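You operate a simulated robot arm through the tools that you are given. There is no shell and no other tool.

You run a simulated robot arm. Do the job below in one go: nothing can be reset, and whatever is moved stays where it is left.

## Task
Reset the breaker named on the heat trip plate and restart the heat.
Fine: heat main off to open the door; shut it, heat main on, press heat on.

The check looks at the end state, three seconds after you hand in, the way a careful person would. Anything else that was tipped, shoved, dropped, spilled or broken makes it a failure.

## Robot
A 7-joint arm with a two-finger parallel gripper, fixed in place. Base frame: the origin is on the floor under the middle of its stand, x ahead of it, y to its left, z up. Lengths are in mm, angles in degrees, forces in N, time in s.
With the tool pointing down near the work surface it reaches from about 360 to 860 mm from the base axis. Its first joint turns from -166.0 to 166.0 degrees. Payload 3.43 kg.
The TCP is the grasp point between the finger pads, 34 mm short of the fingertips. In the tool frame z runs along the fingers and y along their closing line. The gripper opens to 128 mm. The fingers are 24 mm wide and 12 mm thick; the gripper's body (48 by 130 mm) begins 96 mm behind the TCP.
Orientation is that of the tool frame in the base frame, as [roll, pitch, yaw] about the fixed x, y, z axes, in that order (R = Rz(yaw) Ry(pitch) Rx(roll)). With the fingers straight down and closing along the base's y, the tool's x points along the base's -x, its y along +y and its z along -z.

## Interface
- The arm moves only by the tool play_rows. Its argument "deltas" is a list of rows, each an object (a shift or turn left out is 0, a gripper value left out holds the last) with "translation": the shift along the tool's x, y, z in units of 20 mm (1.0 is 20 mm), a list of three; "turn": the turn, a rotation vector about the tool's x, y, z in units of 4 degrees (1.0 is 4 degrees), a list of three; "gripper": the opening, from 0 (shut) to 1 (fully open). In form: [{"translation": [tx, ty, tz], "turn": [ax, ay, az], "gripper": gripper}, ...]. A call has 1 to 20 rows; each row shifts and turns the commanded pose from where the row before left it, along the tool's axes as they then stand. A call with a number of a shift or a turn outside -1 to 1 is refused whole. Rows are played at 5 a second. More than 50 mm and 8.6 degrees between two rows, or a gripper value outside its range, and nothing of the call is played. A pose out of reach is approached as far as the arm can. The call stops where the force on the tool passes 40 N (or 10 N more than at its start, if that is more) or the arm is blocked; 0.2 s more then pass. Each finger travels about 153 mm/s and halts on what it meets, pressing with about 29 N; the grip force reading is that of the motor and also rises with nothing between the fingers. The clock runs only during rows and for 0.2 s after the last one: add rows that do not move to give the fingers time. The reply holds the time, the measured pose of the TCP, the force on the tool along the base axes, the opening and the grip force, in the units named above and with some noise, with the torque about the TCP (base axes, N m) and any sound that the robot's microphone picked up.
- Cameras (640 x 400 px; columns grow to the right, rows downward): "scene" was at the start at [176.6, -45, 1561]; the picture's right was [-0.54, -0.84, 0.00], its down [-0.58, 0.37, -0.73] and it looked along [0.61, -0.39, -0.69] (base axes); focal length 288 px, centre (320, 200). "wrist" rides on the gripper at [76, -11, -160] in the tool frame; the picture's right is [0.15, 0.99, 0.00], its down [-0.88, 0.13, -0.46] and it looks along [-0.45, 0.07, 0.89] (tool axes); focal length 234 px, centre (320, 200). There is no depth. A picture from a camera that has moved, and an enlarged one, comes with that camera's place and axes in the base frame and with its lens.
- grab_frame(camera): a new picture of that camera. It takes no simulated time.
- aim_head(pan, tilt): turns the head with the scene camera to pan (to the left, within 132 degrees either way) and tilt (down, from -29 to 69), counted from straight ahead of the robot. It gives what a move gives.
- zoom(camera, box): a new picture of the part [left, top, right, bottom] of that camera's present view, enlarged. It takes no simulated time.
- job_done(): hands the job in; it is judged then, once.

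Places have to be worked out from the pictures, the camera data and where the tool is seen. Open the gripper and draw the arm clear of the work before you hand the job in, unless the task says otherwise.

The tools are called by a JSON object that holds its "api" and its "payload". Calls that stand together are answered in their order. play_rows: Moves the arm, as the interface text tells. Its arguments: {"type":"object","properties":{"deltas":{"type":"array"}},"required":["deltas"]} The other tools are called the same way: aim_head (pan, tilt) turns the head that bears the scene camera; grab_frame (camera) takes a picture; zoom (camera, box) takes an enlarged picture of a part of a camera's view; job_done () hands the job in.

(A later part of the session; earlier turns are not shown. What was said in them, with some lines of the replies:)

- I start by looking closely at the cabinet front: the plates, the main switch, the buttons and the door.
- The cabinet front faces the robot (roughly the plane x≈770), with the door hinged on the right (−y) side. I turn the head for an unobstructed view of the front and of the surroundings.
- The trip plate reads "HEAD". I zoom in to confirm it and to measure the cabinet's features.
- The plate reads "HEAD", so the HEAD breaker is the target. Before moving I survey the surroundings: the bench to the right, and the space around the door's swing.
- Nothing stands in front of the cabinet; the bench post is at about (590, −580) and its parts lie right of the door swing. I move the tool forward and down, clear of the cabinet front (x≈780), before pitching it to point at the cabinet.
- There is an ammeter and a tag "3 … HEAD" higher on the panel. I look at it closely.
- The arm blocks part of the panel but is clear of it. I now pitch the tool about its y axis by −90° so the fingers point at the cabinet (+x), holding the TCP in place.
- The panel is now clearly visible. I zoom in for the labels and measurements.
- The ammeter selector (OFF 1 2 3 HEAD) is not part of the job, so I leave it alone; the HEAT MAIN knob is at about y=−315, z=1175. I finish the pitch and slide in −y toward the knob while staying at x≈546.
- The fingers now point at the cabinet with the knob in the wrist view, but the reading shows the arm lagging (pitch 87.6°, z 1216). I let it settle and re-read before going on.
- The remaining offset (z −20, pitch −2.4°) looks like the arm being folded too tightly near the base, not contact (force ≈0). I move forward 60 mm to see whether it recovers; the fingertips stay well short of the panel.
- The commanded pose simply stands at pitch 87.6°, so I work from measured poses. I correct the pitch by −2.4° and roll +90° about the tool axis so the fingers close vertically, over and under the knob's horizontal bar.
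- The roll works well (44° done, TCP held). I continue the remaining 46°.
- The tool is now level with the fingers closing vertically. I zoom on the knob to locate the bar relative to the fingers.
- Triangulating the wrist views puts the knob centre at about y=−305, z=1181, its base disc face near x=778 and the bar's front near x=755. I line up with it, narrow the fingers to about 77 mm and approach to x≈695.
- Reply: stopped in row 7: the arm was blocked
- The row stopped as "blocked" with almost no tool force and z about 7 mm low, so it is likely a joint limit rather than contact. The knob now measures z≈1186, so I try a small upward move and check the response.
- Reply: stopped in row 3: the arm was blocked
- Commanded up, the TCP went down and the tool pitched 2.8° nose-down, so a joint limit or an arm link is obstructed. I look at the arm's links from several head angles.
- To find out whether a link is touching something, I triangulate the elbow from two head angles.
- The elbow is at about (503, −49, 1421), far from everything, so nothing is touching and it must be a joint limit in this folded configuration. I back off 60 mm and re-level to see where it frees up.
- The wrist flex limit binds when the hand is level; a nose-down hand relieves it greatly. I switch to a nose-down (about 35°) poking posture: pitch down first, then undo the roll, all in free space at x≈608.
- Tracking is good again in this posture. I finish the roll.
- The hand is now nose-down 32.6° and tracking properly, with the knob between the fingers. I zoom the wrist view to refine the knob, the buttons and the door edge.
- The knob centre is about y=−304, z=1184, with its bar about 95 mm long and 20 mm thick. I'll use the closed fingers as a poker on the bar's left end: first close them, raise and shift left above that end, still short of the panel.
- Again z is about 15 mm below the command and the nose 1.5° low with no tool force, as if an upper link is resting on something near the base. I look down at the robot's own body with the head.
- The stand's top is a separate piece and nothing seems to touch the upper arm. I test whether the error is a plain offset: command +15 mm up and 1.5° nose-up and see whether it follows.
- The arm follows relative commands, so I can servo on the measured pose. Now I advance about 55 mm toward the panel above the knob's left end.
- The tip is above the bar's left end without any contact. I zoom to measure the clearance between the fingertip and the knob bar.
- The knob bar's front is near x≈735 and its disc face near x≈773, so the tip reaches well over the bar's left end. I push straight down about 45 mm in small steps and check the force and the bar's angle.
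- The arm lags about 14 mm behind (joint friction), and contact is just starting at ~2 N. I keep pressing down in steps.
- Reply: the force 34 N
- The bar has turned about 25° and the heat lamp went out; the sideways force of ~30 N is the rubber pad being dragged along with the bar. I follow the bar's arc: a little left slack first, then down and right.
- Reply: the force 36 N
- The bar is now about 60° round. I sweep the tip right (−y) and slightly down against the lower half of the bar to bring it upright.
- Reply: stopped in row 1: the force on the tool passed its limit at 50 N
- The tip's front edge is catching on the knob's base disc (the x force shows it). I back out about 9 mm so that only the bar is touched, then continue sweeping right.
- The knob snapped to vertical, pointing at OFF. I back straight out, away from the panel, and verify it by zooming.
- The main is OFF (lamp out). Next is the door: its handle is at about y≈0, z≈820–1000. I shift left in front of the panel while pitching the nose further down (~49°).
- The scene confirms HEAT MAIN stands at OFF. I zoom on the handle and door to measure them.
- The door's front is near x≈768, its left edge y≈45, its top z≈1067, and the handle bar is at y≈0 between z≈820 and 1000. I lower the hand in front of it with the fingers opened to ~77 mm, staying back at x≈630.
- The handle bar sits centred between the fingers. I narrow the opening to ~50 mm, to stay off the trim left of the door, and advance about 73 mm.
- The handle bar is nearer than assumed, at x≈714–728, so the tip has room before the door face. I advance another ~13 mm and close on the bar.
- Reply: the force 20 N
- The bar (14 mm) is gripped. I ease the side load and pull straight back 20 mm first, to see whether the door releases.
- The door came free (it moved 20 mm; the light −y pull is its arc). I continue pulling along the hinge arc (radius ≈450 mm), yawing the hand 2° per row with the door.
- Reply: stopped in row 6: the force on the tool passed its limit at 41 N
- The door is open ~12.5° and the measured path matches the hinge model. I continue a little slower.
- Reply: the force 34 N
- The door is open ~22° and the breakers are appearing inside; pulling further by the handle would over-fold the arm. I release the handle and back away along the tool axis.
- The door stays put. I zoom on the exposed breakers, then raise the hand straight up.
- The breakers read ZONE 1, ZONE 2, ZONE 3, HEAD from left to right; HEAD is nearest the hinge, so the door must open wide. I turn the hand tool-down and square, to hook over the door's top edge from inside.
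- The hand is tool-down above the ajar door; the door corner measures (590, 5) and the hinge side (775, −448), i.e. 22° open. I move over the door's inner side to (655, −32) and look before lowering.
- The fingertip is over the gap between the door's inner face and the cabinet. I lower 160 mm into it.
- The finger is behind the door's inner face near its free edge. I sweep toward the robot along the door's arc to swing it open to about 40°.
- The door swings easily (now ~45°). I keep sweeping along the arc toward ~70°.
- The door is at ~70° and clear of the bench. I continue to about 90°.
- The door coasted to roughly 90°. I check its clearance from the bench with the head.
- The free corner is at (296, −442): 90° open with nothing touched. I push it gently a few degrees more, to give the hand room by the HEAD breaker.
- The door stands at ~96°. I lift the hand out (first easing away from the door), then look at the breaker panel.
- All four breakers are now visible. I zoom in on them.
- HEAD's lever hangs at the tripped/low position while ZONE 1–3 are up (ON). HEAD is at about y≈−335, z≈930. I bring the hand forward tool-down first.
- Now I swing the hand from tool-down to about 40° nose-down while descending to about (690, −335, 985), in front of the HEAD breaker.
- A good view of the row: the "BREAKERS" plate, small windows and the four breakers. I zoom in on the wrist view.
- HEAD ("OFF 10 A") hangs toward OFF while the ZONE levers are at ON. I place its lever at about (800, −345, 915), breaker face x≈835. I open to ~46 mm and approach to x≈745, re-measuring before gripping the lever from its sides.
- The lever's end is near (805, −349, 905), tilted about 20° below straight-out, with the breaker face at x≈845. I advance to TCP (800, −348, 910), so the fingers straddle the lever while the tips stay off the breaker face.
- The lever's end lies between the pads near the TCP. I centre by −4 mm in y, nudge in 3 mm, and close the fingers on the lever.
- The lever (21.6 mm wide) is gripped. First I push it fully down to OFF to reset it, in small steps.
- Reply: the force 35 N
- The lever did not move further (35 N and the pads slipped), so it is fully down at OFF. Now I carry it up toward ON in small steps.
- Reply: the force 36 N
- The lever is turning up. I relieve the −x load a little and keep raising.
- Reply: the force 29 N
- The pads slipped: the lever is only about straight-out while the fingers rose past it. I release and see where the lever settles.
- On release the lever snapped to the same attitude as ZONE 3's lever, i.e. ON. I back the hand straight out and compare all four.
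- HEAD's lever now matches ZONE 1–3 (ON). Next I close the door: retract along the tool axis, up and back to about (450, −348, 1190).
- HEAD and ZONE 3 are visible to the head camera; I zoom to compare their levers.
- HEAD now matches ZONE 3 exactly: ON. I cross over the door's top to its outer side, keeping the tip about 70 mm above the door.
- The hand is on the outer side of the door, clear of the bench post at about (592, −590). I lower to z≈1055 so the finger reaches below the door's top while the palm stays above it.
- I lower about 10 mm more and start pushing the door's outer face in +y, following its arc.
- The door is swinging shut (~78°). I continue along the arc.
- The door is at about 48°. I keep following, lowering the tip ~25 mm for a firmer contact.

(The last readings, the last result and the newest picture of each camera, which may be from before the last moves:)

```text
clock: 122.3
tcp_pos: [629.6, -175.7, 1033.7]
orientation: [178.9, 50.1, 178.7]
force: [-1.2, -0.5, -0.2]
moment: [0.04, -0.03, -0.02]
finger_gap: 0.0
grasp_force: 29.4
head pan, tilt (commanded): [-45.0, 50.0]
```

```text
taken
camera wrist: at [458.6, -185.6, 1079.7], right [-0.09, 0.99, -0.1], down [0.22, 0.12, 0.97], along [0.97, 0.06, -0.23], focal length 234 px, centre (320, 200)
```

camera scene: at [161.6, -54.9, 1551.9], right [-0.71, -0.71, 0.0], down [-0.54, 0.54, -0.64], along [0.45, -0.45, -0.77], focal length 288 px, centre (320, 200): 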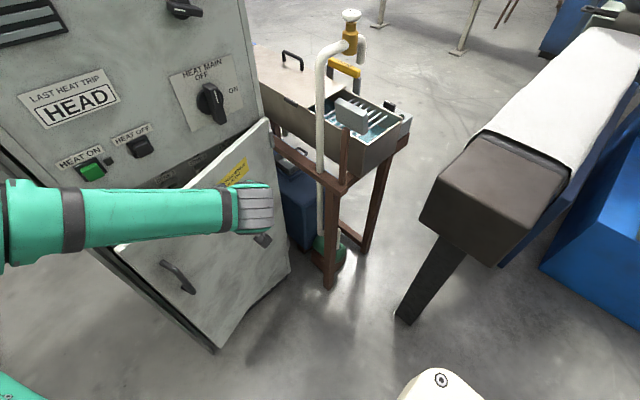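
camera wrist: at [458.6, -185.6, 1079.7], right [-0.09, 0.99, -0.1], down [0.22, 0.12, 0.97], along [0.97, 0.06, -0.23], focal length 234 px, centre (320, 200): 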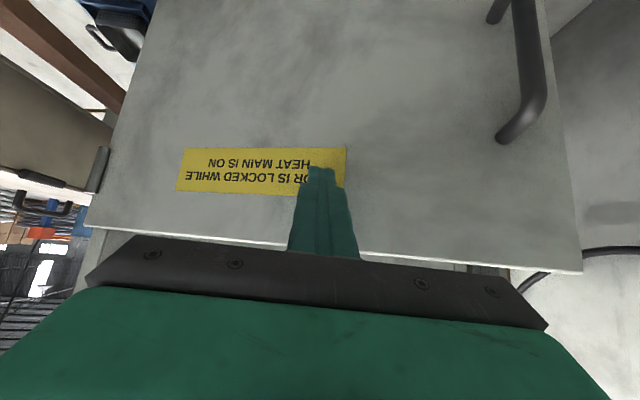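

The door is at ~18°. I push it the rest of the way, slowing near the frame.

{"api": "play_rows", "payload": {"deltas": [{"translation": [-0.5, 0.265, 0.62]}, {"translation": [-0.5, 0.265, 0.62]}, {"translation": [-0.5, 0.265, 0.62]}, {"translation": [-0.386, 0.08, 0.46]}, {"translation": [-0.386, 0.08, 0.46]}, {"translation": [-0.386, 0.08, 0.46]}, {"translation": [-0.19, 0, 0.23]}, {"translation": [0, 0, 0]}]}}

{"api": "grab_frame", "payload": {"camera": "scene"}}

{"api": "grab_frame", "payload": {"camera": "wrist"}}

```text
clock: 124.1
tcp_pos: [718.4, -153.6, 1033.2]
orientation: [178.8, 49.9, 178.7]
force: [-0.3, -0.3, 0.8]
moment: [-0.01, 0.01, 0.01]
finger_gap: 0.0
grasp_force: 28.8
head pan, tilt (commanded): [-45.0, 50.0]
```

```text
taken
camera scene: at [161.7, -54.8, 1551.9], right [-0.71, -0.71, 0.0], down [-0.54, 0.54, -0.64], along [0.45, -0.45, -0.77], focal length 288 px, centre (320, 200)
```

scene: 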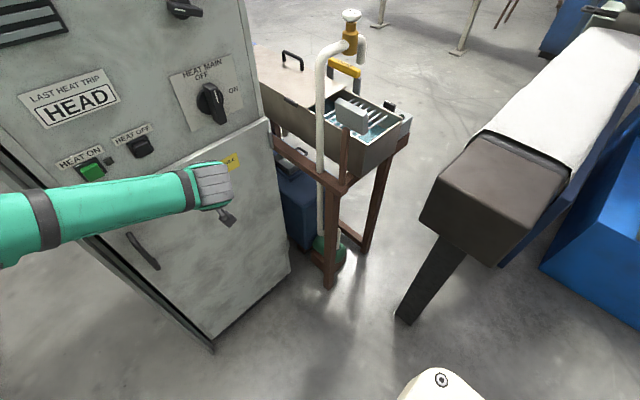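

```text
taken
camera wrist: at [548.3, -164.8, 1078.6], right [-0.09, 0.99, -0.1], down [0.22, 0.12, 0.97], along [0.97, 0.06, -0.23], focal length 234 px, centre (320, 200)
```

wrist: 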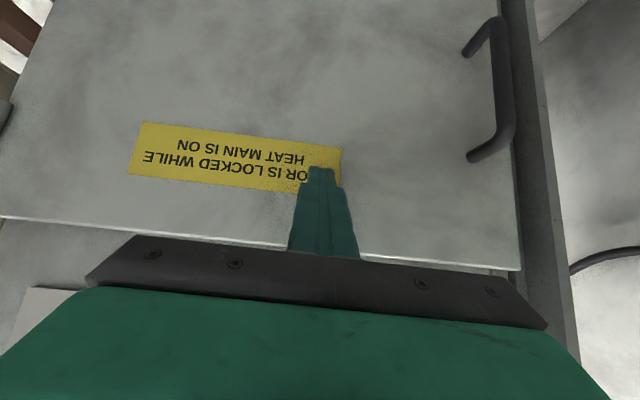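

The door looks closed or nearly so. I shift toward its free edge (y≈−65, right of the handle) and push in gently to make sure it is fully seated.

{"api": "play_rows", "payload": {"deltas": [{"translation": [0.2, 0.5, -0.23]}, {"translation": [0, 1, 0]}, {"translation": [0, 1, 0]}, {"translation": [0, 1, 0]}, {"translation": [0, 0.9, 0]}, {"translation": [-0.2, 0, 0.23]}, {"translation": [-0.16, 0, 0.19]}, {"translation": [-0.16, 0, 0.19]}, {"translation": [-0.16, 0, 0.19]}, {"translation": [-0.16, 0, 0.19]}, {"translation": [-0.16, 0, 0.19]}, {"translation": [0, 0, 0]}]}}

{"api": "grab_frame", "payload": {"camera": "wrist"}}

{"api": "grab_frame", "payload": {"camera": "scene"}}

```text
clock: 126.0
tcp_pos: [726.5, -69.1, 1033.3]
orientation: [178.9, 49.8, 178.6]
force: [-17.7, 2.4, 7.5]
moment: [0.01, -0.01, 0.11]
finger_gap: 0.0
grasp_force: 28.9
head pan, tilt (commanded): [-45.0, 50.0]
stopped in row 9: the force on the tool passed its limit at 50 N (the readings are from after the stop); the commanded pose is now the measured one
```

```text
taken
camera wrist: at [556.2, -77.7, 1079.2], right [-0.09, 0.99, -0.1], down [0.22, 0.12, 0.97], along [0.97, 0.06, -0.23], focal length 234 px, centre (320, 200)
```

wrist: 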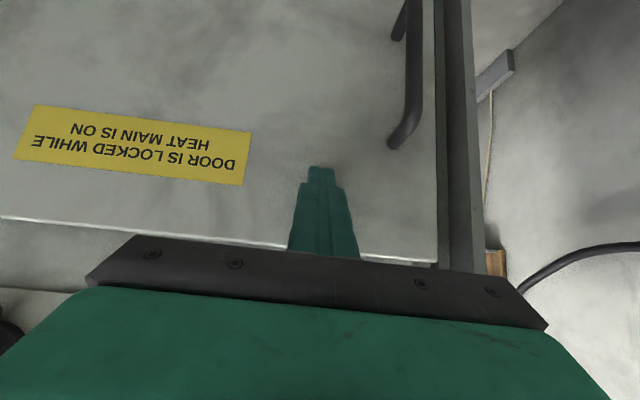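

```text
taken
camera scene: at [160.8, -54.7, 1552.0], right [-0.71, -0.71, 0.0], down [-0.54, 0.54, -0.64], along [0.45, -0.45, -0.77], focal length 288 px, centre (320, 200)
```

scene: 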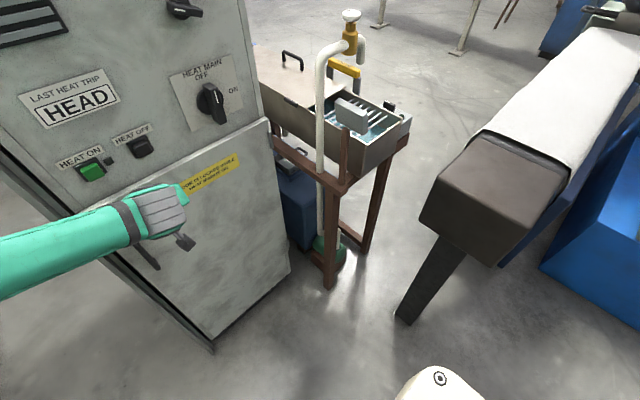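

Firm contact at x≈760 (50 N peak): the door is seated. I back off and zoom to check that its edge is flush.

{"api": "play_rows", "payload": {"deltas": [{"translation": [0.35, 0, -0.45]}, {"translation": [0, 0, -0.9]}, {"translation": [0, 0, -0.9]}, {"translation": [0, 0, 0]}]}}

{"api": "zoom", "payload": {"camera": "wrist", "box": [180, 0, 520, 250]}}

{"api": "aim_head", "payload": {"pan": -12, "tilt": 38}}

{"api": "zoom", "payload": {"camera": "scene", "box": [200, 100, 460, 380]}}

```text
clock: 127.0
tcp_pos: [689.4, -67.6, 1057.8]
orientation: [178.9, 49.7, 178.6]
force: [-0.2, 0.6, -0.2]
moment: [-0.01, -0.01, -0.03]
finger_gap: 0.3
grasp_force: 28.9
head pan, tilt (commanded): [-45.0, 50.0]
```

```text
1.60 times, centred on (350, 125) of wrist
camera zoom: at [519.3, -77.1, 1102.6], right [-0.09, 0.99, -0.1], down [0.22, 0.12, 0.97], along [0.97, 0.06, -0.23], focal length 375 px, centre (272, 320)
```

zoom: 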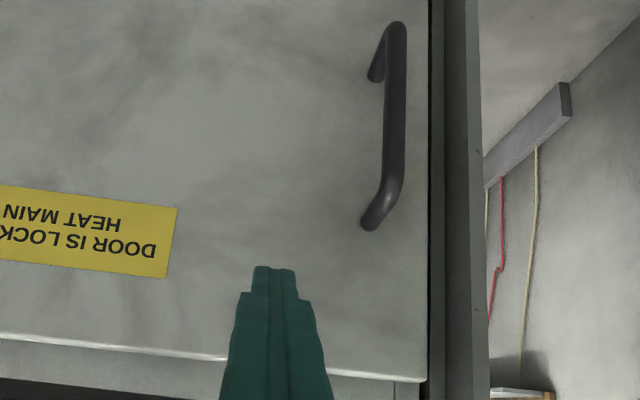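

```text
clock: 128.0
tcp_pos: [689.2, -67.3, 1056.9]
orientation: [178.9, 49.7, 178.7]
force: [0.1, -0.6, 0.6]
moment: [0.02, -0.01, 0.0]
finger_gap: 0.1
grasp_force: 28.9
head pan, tilt (commanded): [-12.0, 38.0]
```

```text
1.43 times, centred on (330, 240) of scene
camera zoom: at [191.7, -18.3, 1569.0], right [-0.21, -0.98, 0.0], down [-0.6, 0.13, -0.79], along [0.77, -0.16, -0.62], focal length 411 px, centre (306, 143)
```

zoom: 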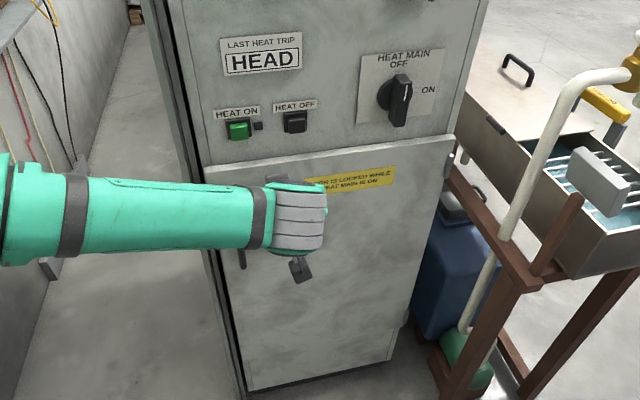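

The door is flush. Now HEAT MAIN back ON: I place the closed fingers to the left of the top end of the (vertical) knob bar, at about (689, −257, 1245) first.

{"api": "play_rows", "payload": {"deltas": [{"translation": [-0.72, 0, -0.61]}, {"translation": [-0.72, -0.7, -0.61]}, {"translation": [-0.72, -0.95, -0.61]}, {"translation": [-0.72, -1, -0.61]}, {"translation": [-0.72, -1, -0.61]}, {"translation": [-0.72, -1, -0.61]}, {"translation": [-0.72, -1, -0.61]}, {"translation": [-0.72, -1, -0.61]}, {"translation": [-0.72, -1, -0.61]}, {"translation": [-0.72, -1, -0.61]}, {"translation": [-0.2, -0.85, -0.17]}, {"translation": [0, 0, 0]}]}}

{"api": "grab_frame", "payload": {"camera": "wrist"}}

```text
clock: 130.6
tcp_pos: [689.3, -258.6, 1231.7]
orientation: [-179.3, 47.7, -179.9]
force: [-0.2, 0.5, -0.5]
moment: [-0.01, -0.02, 0.04]
finger_gap: 0.0
grasp_force: 28.9
head pan, tilt (commanded): [-12.0, 38.0]
```

```text
taken
camera wrist: at [519.9, -267.9, 1283.1], right [-0.09, 0.99, -0.11], down [0.26, 0.14, 0.96], along [0.96, 0.06, -0.27], focal length 234 px, centre (320, 200)
```

wrist: 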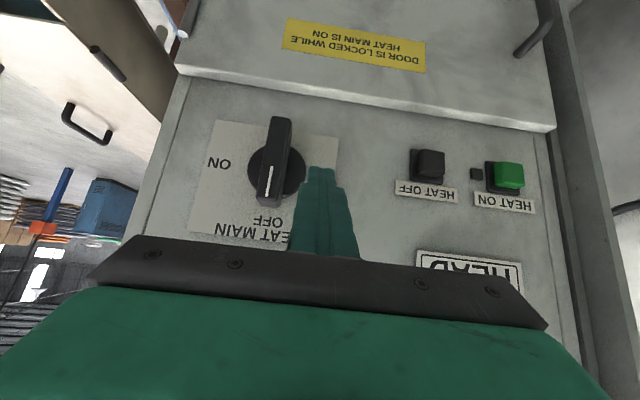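

I move in to x≈730, z≈1245, still left of the bar.

{"api": "play_rows", "payload": {"deltas": [{"translation": [-0.66, 0, 0.35]}, {"translation": [-0.66, 0, 0.35]}, {"translation": [-0.66, 0, 0.36]}, {"translation": [0, 0, 0]}]}}

{"api": "grab_frame", "payload": {"camera": "wrist"}}

{"api": "zoom", "payload": {"camera": "wrist", "box": [180, 60, 380, 240]}}

```text
clock: 131.6
tcp_pos: [730.8, -258.1, 1245.0]
orientation: [-179.6, 47.6, 179.9]
force: [-1.0, -0.9, 0.3]
moment: [0.0, 0.02, -0.02]
finger_gap: 0.0
grasp_force: 29.0
head pan, tilt (commanded): [-12.0, 38.0]
```

```text
taken
camera wrist: at [562.4, -268.3, 1297.5], right [-0.09, 0.99, -0.11], down [0.26, 0.13, 0.96], along [0.96, 0.06, -0.27], focal length 234 px, centre (320, 200)
```

wrist: 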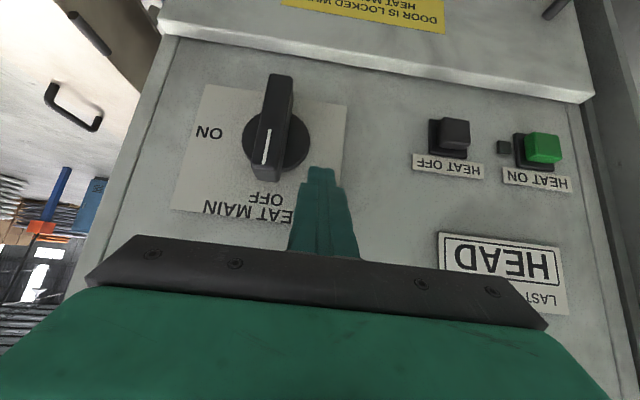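

```text
2.22 times, centred on (280, 150) of wrist
camera zoom: at [562.4, -268.3, 1297.5], right [-0.09, 0.99, -0.11], down [0.26, 0.13, 0.96], along [0.96, 0.06, -0.27], focal length 520 px, centre (409, 311)
```

zoom: 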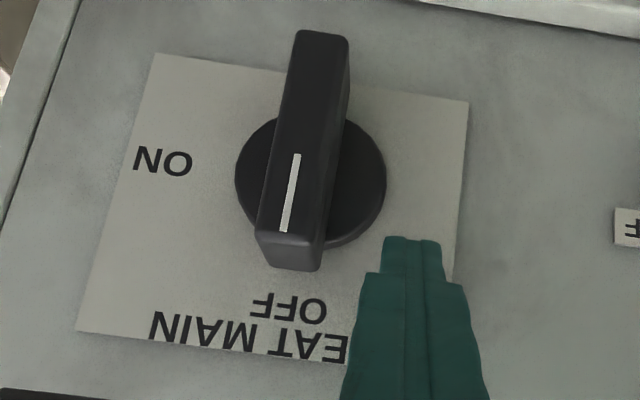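

The finger's tip overlaps the top ~18 mm of the bar. I push right (−y) in small steps.

{"api": "play_rows", "payload": {"deltas": [{"translation": [0, -0.42, 0]}, {"translation": [0, -0.42, 0]}, {"translation": [0, -0.42, 0]}, {"translation": [0, -0.3, 0]}, {"translation": [0, -0.3, 0]}, {"translation": [0, -0.3, 0]}, {"translation": [0, 0, 0]}]}}

{"api": "grab_frame", "payload": {"camera": "wrist"}}

```text
clock: 133.2
tcp_pos: [730.6, -301.3, 1243.2]
orientation: [-179.9, 47.6, 179.8]
force: [1.1, 1.4, 6.4]
moment: [-0.03, -0.13, 0.04]
finger_gap: 0.2
grasp_force: 28.8
head pan, tilt (commanded): [-12.0, 38.0]
```

```text
taken
camera wrist: at [561.9, -311.6, 1295.8], right [-0.09, 0.99, -0.11], down [0.26, 0.13, 0.96], along [0.96, 0.06, -0.27], focal length 234 px, centre (320, 200)
```

wrist: 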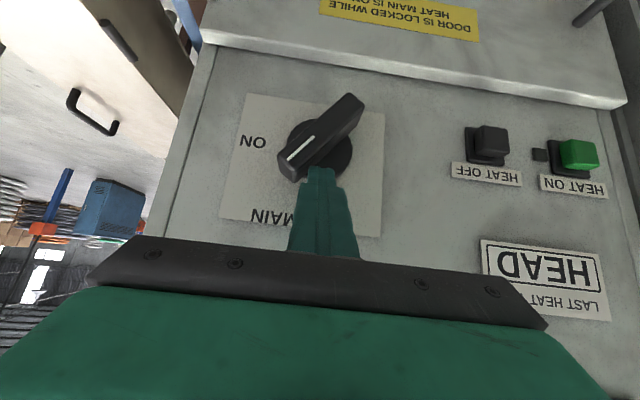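

The bar is ~40° round toward ON. I continue right and down along its arc.

{"api": "play_rows", "payload": {"deltas": [{"translation": [0.11, -0.37, 0.1]}, {"translation": [0.15, -0.37, 0.14]}, {"translation": [0.26, -0.28, 0.24]}, {"translation": [0.3, -0.2, 0.27]}, {"translation": [0, 0, 0]}]}}

{"api": "grab_frame", "payload": {"camera": "wrist"}}

```text
clock: 134.4
tcp_pos: [729.7, -327.7, 1228.8]
orientation: [179.2, 48.5, 179.0]
force: [-0.5, -0.2, 0.9]
moment: [0.02, 0.04, -0.02]
finger_gap: 0.0
grasp_force: 29.0
head pan, tilt (commanded): [-12.0, 38.0]
```

```text
taken
camera wrist: at [560.8, -337.5, 1278.5], right [-0.09, 0.99, -0.1], down [0.24, 0.12, 0.96], along [0.97, 0.06, -0.25], focal length 234 px, centre (320, 200)
```

wrist: 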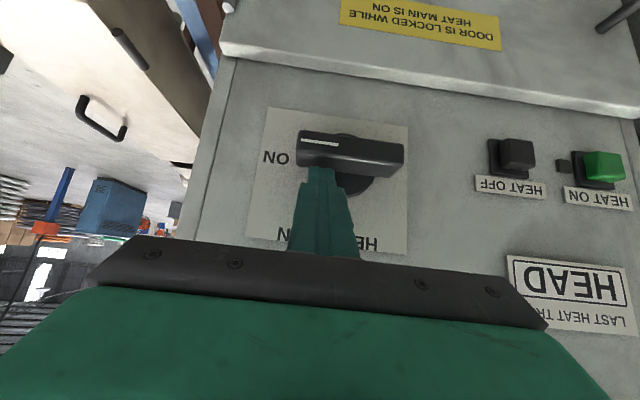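

HEAT MAIN has snapped to ON. I lift up and back away from the knob, then move left toward the HEAT ON button.

{"api": "play_rows", "payload": {"deltas": [{"translation": [-0.4, 0, -0.36]}, {"translation": [-0.2, 0, -0.8]}, {"translation": [0.3, 0, -0.9]}, {"translation": [0.4, 0, -0.9]}, {"translation": [0, 1, 0]}, {"translation": [0, 1, 0]}, {"translation": [0, 1, 0]}, {"translation": [0, 1, 0]}, {"translation": [0, 1, 0]}, {"translation": [0, 1, 0]}, {"translation": [0, 1, 0]}, {"translation": [0, 1, 0]}, {"translation": [0, 1, 0]}, {"translation": [0, 1, 0]}, {"translation": [0, 1, 0]}, {"translation": [0, 1, 0]}, {"translation": [0, 1, 0]}, {"translation": [0, 1, 0]}, {"translation": [0, 1, 0]}, {"translation": [0, 0, 0]}]}}

{"api": "grab_frame", "payload": {"camera": "wrist"}}

{"api": "grab_frame", "payload": {"camera": "scene"}}

```text
clock: 138.6
tcp_pos: [686.4, -27.2, 1276.3]
orientation: [-179.7, 49.3, 179.7]
force: [1.1, -0.4, -0.2]
moment: [0.01, 0.01, 0.04]
finger_gap: 0.0
grasp_force: 29.0
head pan, tilt (commanded): [-12.0, 38.0]
```

```text
taken
camera wrist: at [516.0, -36.7, 1324.4], right [-0.09, 0.99, -0.11], down [0.23, 0.13, 0.96], along [0.97, 0.06, -0.24], focal length 234 px, centre (320, 200)
```

wrist: 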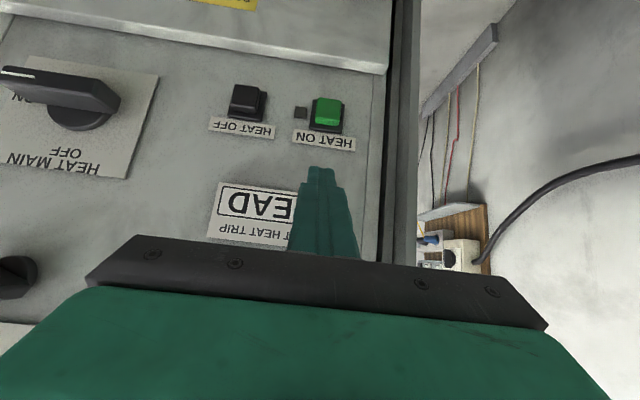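

```text
taken
camera scene: at [191.7, -18.3, 1569.0], right [-0.21, -0.98, 0.0], down [-0.6, 0.13, -0.79], along [0.77, -0.16, -0.62], focal length 288 px, centre (320, 200)
```

scene: 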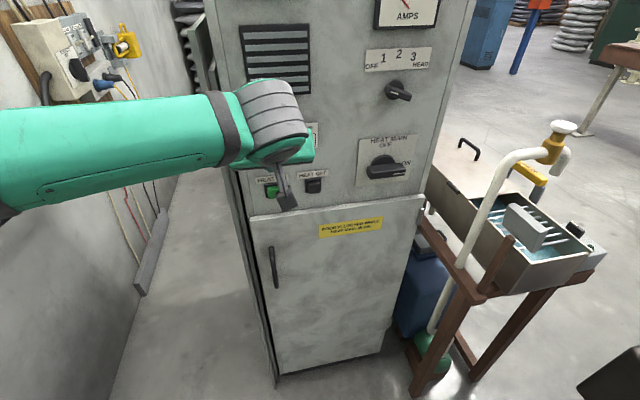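

The knob is at ON. The HEAT ON button is at about (770, −25, 1148). I lower the tip to its height, staying back at x≈686.

{"api": "play_rows", "payload": {"deltas": [{"translation": [0.73, 0.02, 0.63]}, {"translation": [0.73, 0.02, 0.63]}, {"translation": [0.73, 0.02, 0.63]}, {"translation": [0.73, 0.02, 0.63]}, {"translation": [0.73, 0.02, 0.63]}, {"translation": [0.73, 0.02, 0.63]}, {"translation": [0, 0, 0]}]}}

{"api": "grab_frame", "payload": {"camera": "wrist"}}

{"api": "zoom", "payload": {"camera": "wrist", "box": [230, 100, 430, 260]}}

```text
clock: 140.2
tcp_pos: [686.4, -23.1, 1166.6]
orientation: [178.9, 49.8, 178.8]
force: [0.2, 0.6, -0.4]
moment: [0.02, -0.01, -0.02]
finger_gap: 0.0
grasp_force: 29.0
head pan, tilt (commanded): [-12.0, 38.0]
```

```text
taken
camera wrist: at [516.5, -33.9, 1212.0], right [-0.09, 0.99, -0.1], down [0.22, 0.12, 0.97], along [0.97, 0.06, -0.23], focal length 234 px, centre (320, 200)
```

wrist: 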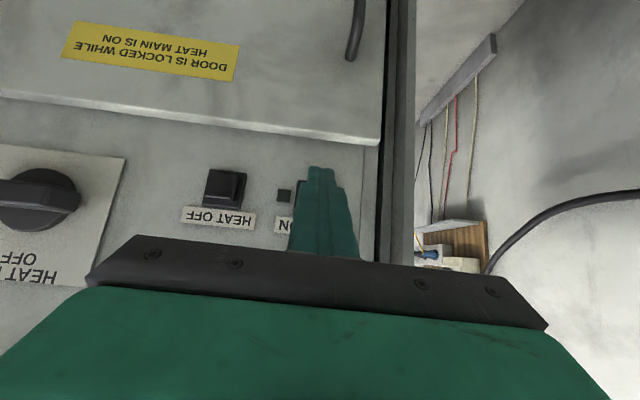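

```text
2.50 times, centred on (330, 180) of wrist
camera zoom: at [516.5, -33.9, 1212.0], right [-0.09, 0.99, -0.1], down [0.22, 0.12, 0.97], along [0.97, 0.06, -0.23], focal length 585 px, centre (295, 250)
```

zoom: 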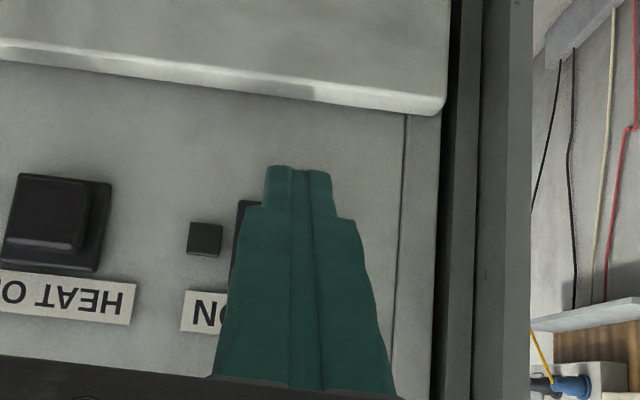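

The button is directly behind the fingertip. I advance to just short of it, then look at the force.

{"api": "play_rows", "payload": {"deltas": [{"translation": [-0.38, -0.07, 0.6]}, {"translation": [-0.38, -0.07, 0.6]}, {"translation": [-0.38, -0.06, 0.59]}, {"translation": [-0.13, 0, 0.15]}, {"translation": [0, 0, 0]}]}}

{"api": "zoom", "payload": {"camera": "scene", "box": [220, 130, 340, 240]}}

{"api": "zoom", "payload": {"camera": "wrist", "box": [230, 100, 430, 260]}}

```text
clock: 141.4
tcp_pos: [731.9, -27.0, 1162.3]
orientation: [178.9, 49.7, 178.7]
force: [-5.8, 1.0, -0.8]
moment: [0.06, 0.11, 0.02]
finger_gap: 0.0
grasp_force: 29.3
head pan, tilt (commanded): [-12.0, 38.0]
heard: click
```

```text
3.64 times, centred on (280, 185) of scene
camera zoom: at [191.4, -18.2, 1569.1], right [-0.21, -0.98, 0.0], down [-0.6, 0.13, -0.79], along [0.77, -0.16, -0.62], focal length 1046 px, centre (466, 254)
```

zoom: 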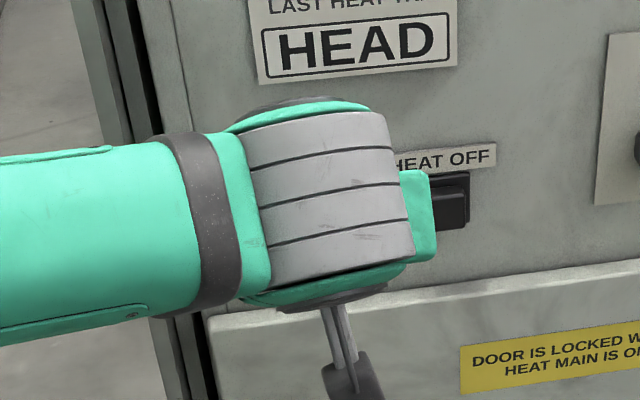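

```text
2.50 times, centred on (330, 180) of wrist
camera zoom: at [562.0, -38.5, 1206.9], right [-0.09, 0.99, -0.1], down [0.22, 0.12, 0.97], along [0.97, 0.06, -0.23], focal length 585 px, centre (295, 250)
```

zoom: 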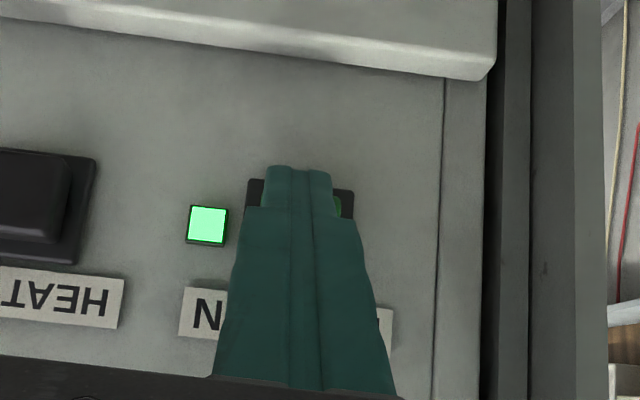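

A click, and the HEAT ON lamp is lit. I retract straight back and check that the lamp stays on.

{"api": "play_rows", "payload": {"deltas": [{"translation": [0.65, 0, -0.76]}, {"translation": [0.65, 0, -0.76]}, {"translation": [0.65, 0, -0.76]}, {"translation": [0, 0, -0.9]}, {"translation": [0, 0, -0.9]}, {"translation": [-0.6, 0, -0.8]}, {"translation": [-0.6, 0, -0.8]}, {"translation": [-0.6, 0, -0.8]}, {"translation": [0, 0, 0]}]}}

{"api": "grab_frame", "payload": {"camera": "wrist"}}

{"api": "grab_frame", "payload": {"camera": "scene"}}

```text
clock: 143.4
tcp_pos: [631.0, -28.8, 1237.2]
orientation: [-179.3, 49.0, -180.0]
force: [0.1, -0.2, -0.2]
moment: [0.02, 0.0, 0.04]
finger_gap: 0.0
grasp_force: 29.0
head pan, tilt (commanded): [-12.0, 38.0]
```

```text
taken
camera wrist: at [462.5, -37.8, 1284.1], right [-0.09, 0.99, -0.12], down [0.24, 0.14, 0.96], along [0.97, 0.06, -0.24], focal length 234 px, centre (320, 200)
```

wrist: 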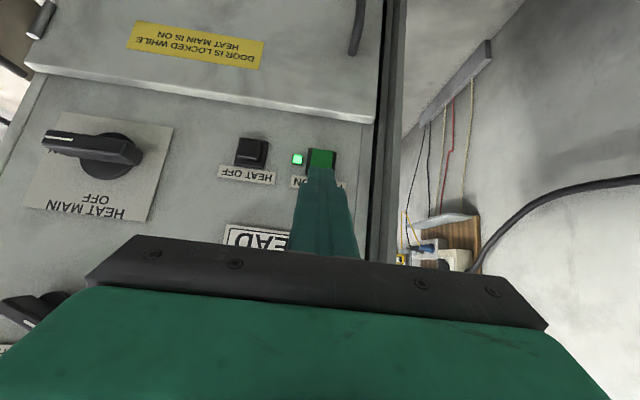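

```text
taken
camera scene: at [191.7, -18.2, 1569.0], right [-0.21, -0.98, 0.0], down [-0.6, 0.13, -0.79], along [0.77, -0.16, -0.62], focal length 288 px, centre (320, 200)
```

scene: 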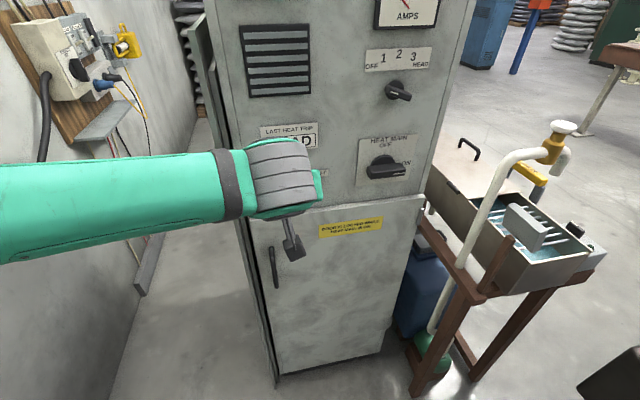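

The lamp stays lit, HEAT MAIN is at ON and the door is shut. I turn the hand tool-down, open the gripper and draw back to near the starting pose.

{"api": "play_rows", "payload": {"deltas": [{"translation": [0, -0.3, -0.4], "turn": [0, 1, 0]}, {"translation": [0, -0.3, -0.4], "turn": [0, 1, 0]}, {"translation": [0, -0.3, 0], "turn": [0, 1, 0]}, {"translation": [0, -0.3, 0], "turn": [0, 1, 0]}, {"translation": [0, -0.3, 0], "turn": [0, 1, 0]}, {"translation": [0, -0.3, 0], "turn": [0, 1, 0]}, {"translation": [0, -0.3, 0], "turn": [0, 1, 0]}, {"translation": [0, -0.3, 0], "turn": [0, 1, 0]}, {"translation": [0, -0.3, 0], "turn": [0, 1, 0]}, {"translation": [0, -0.3, 0], "turn": [0, 1, 0]}, {"translation": [0, -0.3, 0], "turn": [0, 1, 0]}, {"translation": [0, -0.3, 0], "turn": [0, 1, 0]}, {"translation": [0.8, -0.3, -0.6], "gripper": 1}, {"translation": [0.8, -0.3, -0.6]}, {"translation": [0.8, -0.3, -0.6]}, {"translation": [0.8, -0.3, -0.6]}, {"translation": [0.8, -0.3, -0.6]}, {"translation": [0.8, -0.3, -0.6]}, {"translation": [0.8, -0.3, -0.6]}, {"translation": [0.8, 0, -0.6]}]}}

{"api": "grab_frame", "payload": {"camera": "scene"}}

```text
clock: 147.6
tcp_pos: [488.5, -142.4, 1344.4]
orientation: [179.1, 1.7, 179.5]
force: [-0.9, 0.1, -0.2]
moment: [-0.01, 0.0, -0.02]
finger_gap: 127.9
grasp_force: 0.0
head pan, tilt (commanded): [-12.0, 38.0]
```

```text
taken
camera scene: at [191.8, -18.2, 1569.0], right [-0.21, -0.98, 0.0], down [-0.6, 0.13, -0.79], along [0.77, -0.16, -0.62], focal length 288 px, centre (320, 200)
```

scene: 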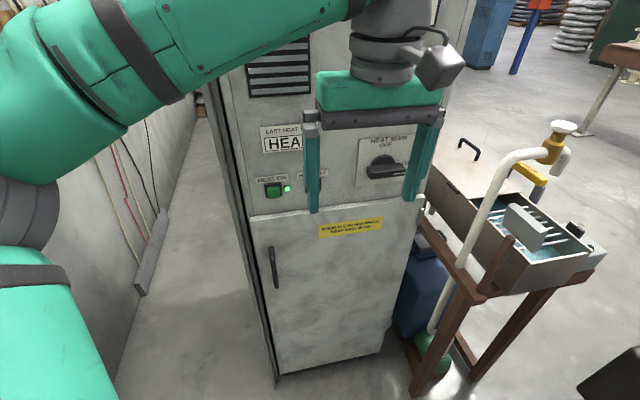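

The arm is clear with the gripper open. I make a final check of the panel, lamp, knob and door.

{"api": "zoom", "payload": {"camera": "scene", "box": [220, 110, 440, 260]}}

{"api": "zoom", "payload": {"camera": "scene", "box": [220, 190, 480, 390]}}

{"api": "aim_head", "payload": {"pan": -20, "tilt": 8}}

{"api": "grab_frame", "payload": {"camera": "scene"}}

```text
2.67 times, centred on (330, 185) of scene
camera zoom: at [191.8, -18.2, 1569.0], right [-0.21, -0.98, 0.0], down [-0.6, 0.13, -0.79], along [0.77, -0.16, -0.62], focal length 767 px, centre (293, 240)
```

zoom: 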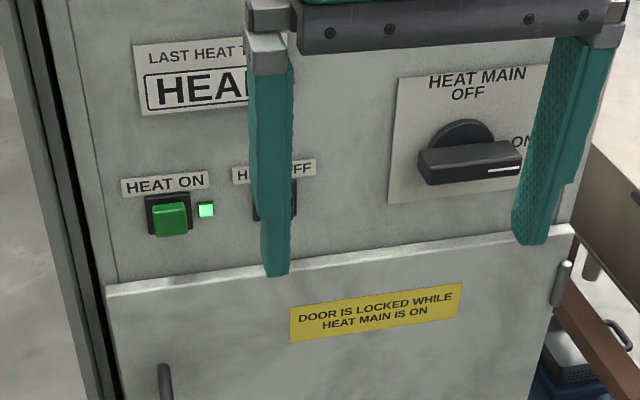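

```text
2.00 times, centred on (350, 290) of scene
camera zoom: at [191.8, -18.2, 1569.0], right [-0.21, -0.98, 0.0], down [-0.6, 0.13, -0.79], along [0.77, -0.16, -0.62], focal length 576 px, centre (260, 20)
```

zoom: 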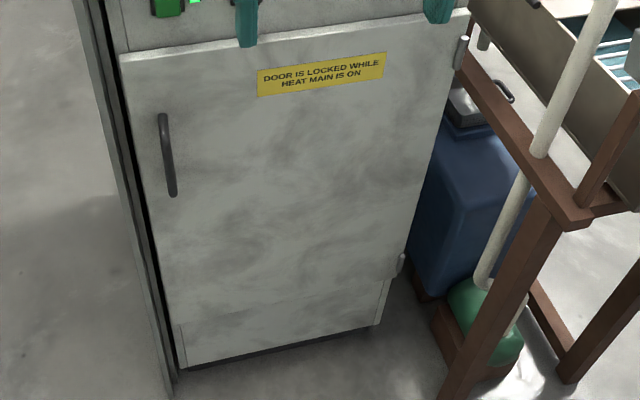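

```text
clock: 148.5
tcp_pos: [489.3, -142.5, 1345.2]
orientation: [179.3, 1.6, 179.6]
force: [0.6, 0.5, -0.6]
moment: [-0.02, 0.02, -0.02]
finger_gap: 128.0
grasp_force: 0.1
head pan, tilt (commanded): [-20.0, 8.0]
```

```text
taken
camera scene: at [194.3, -32.0, 1616.9], right [-0.34, -0.94, 0.0], down [-0.13, 0.05, -0.99], along [0.93, -0.34, -0.14], focal length 288 px, centre (320, 200)
```

scene: 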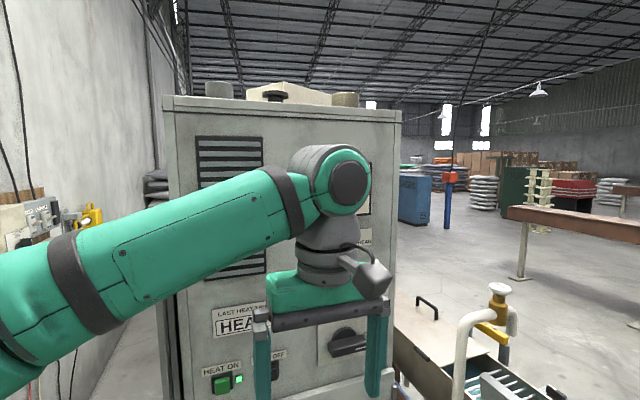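

HEAD is reset to ON, the door is shut, HEAT MAIN is ON and the HEAT ON lamp is lit. Everything else is undisturbed and the arm is clear with the gripper open, so I hand in.

{"api": "job_done", "payload": {}}

```text
The job is handed in.
```

The HEAD breaker is reset and the heat is running again. The LAST HEAT TRIP plate read HEAD.

- **Breaker:** I turned HEAT MAIN off and opened the door. I pressed the HEAD lever down to OFF, then brought it up to ON. It now stands at the same angle as the ZONE 1–3 levers.
- **Restart:** The door is shut and sits flush, and HEAT MAIN is back at ON. Pressing HEAT ON gave a click, and its lamp has stayed lit since.
- **Surroundings:** I didn't touch the other breakers, the ammeter selector or the bench, and nothing was knocked over. The gripper is open and the arm is clear of the cabinet.

I did not check the current draw, because the ammeter selector is at OFF and I left it there.
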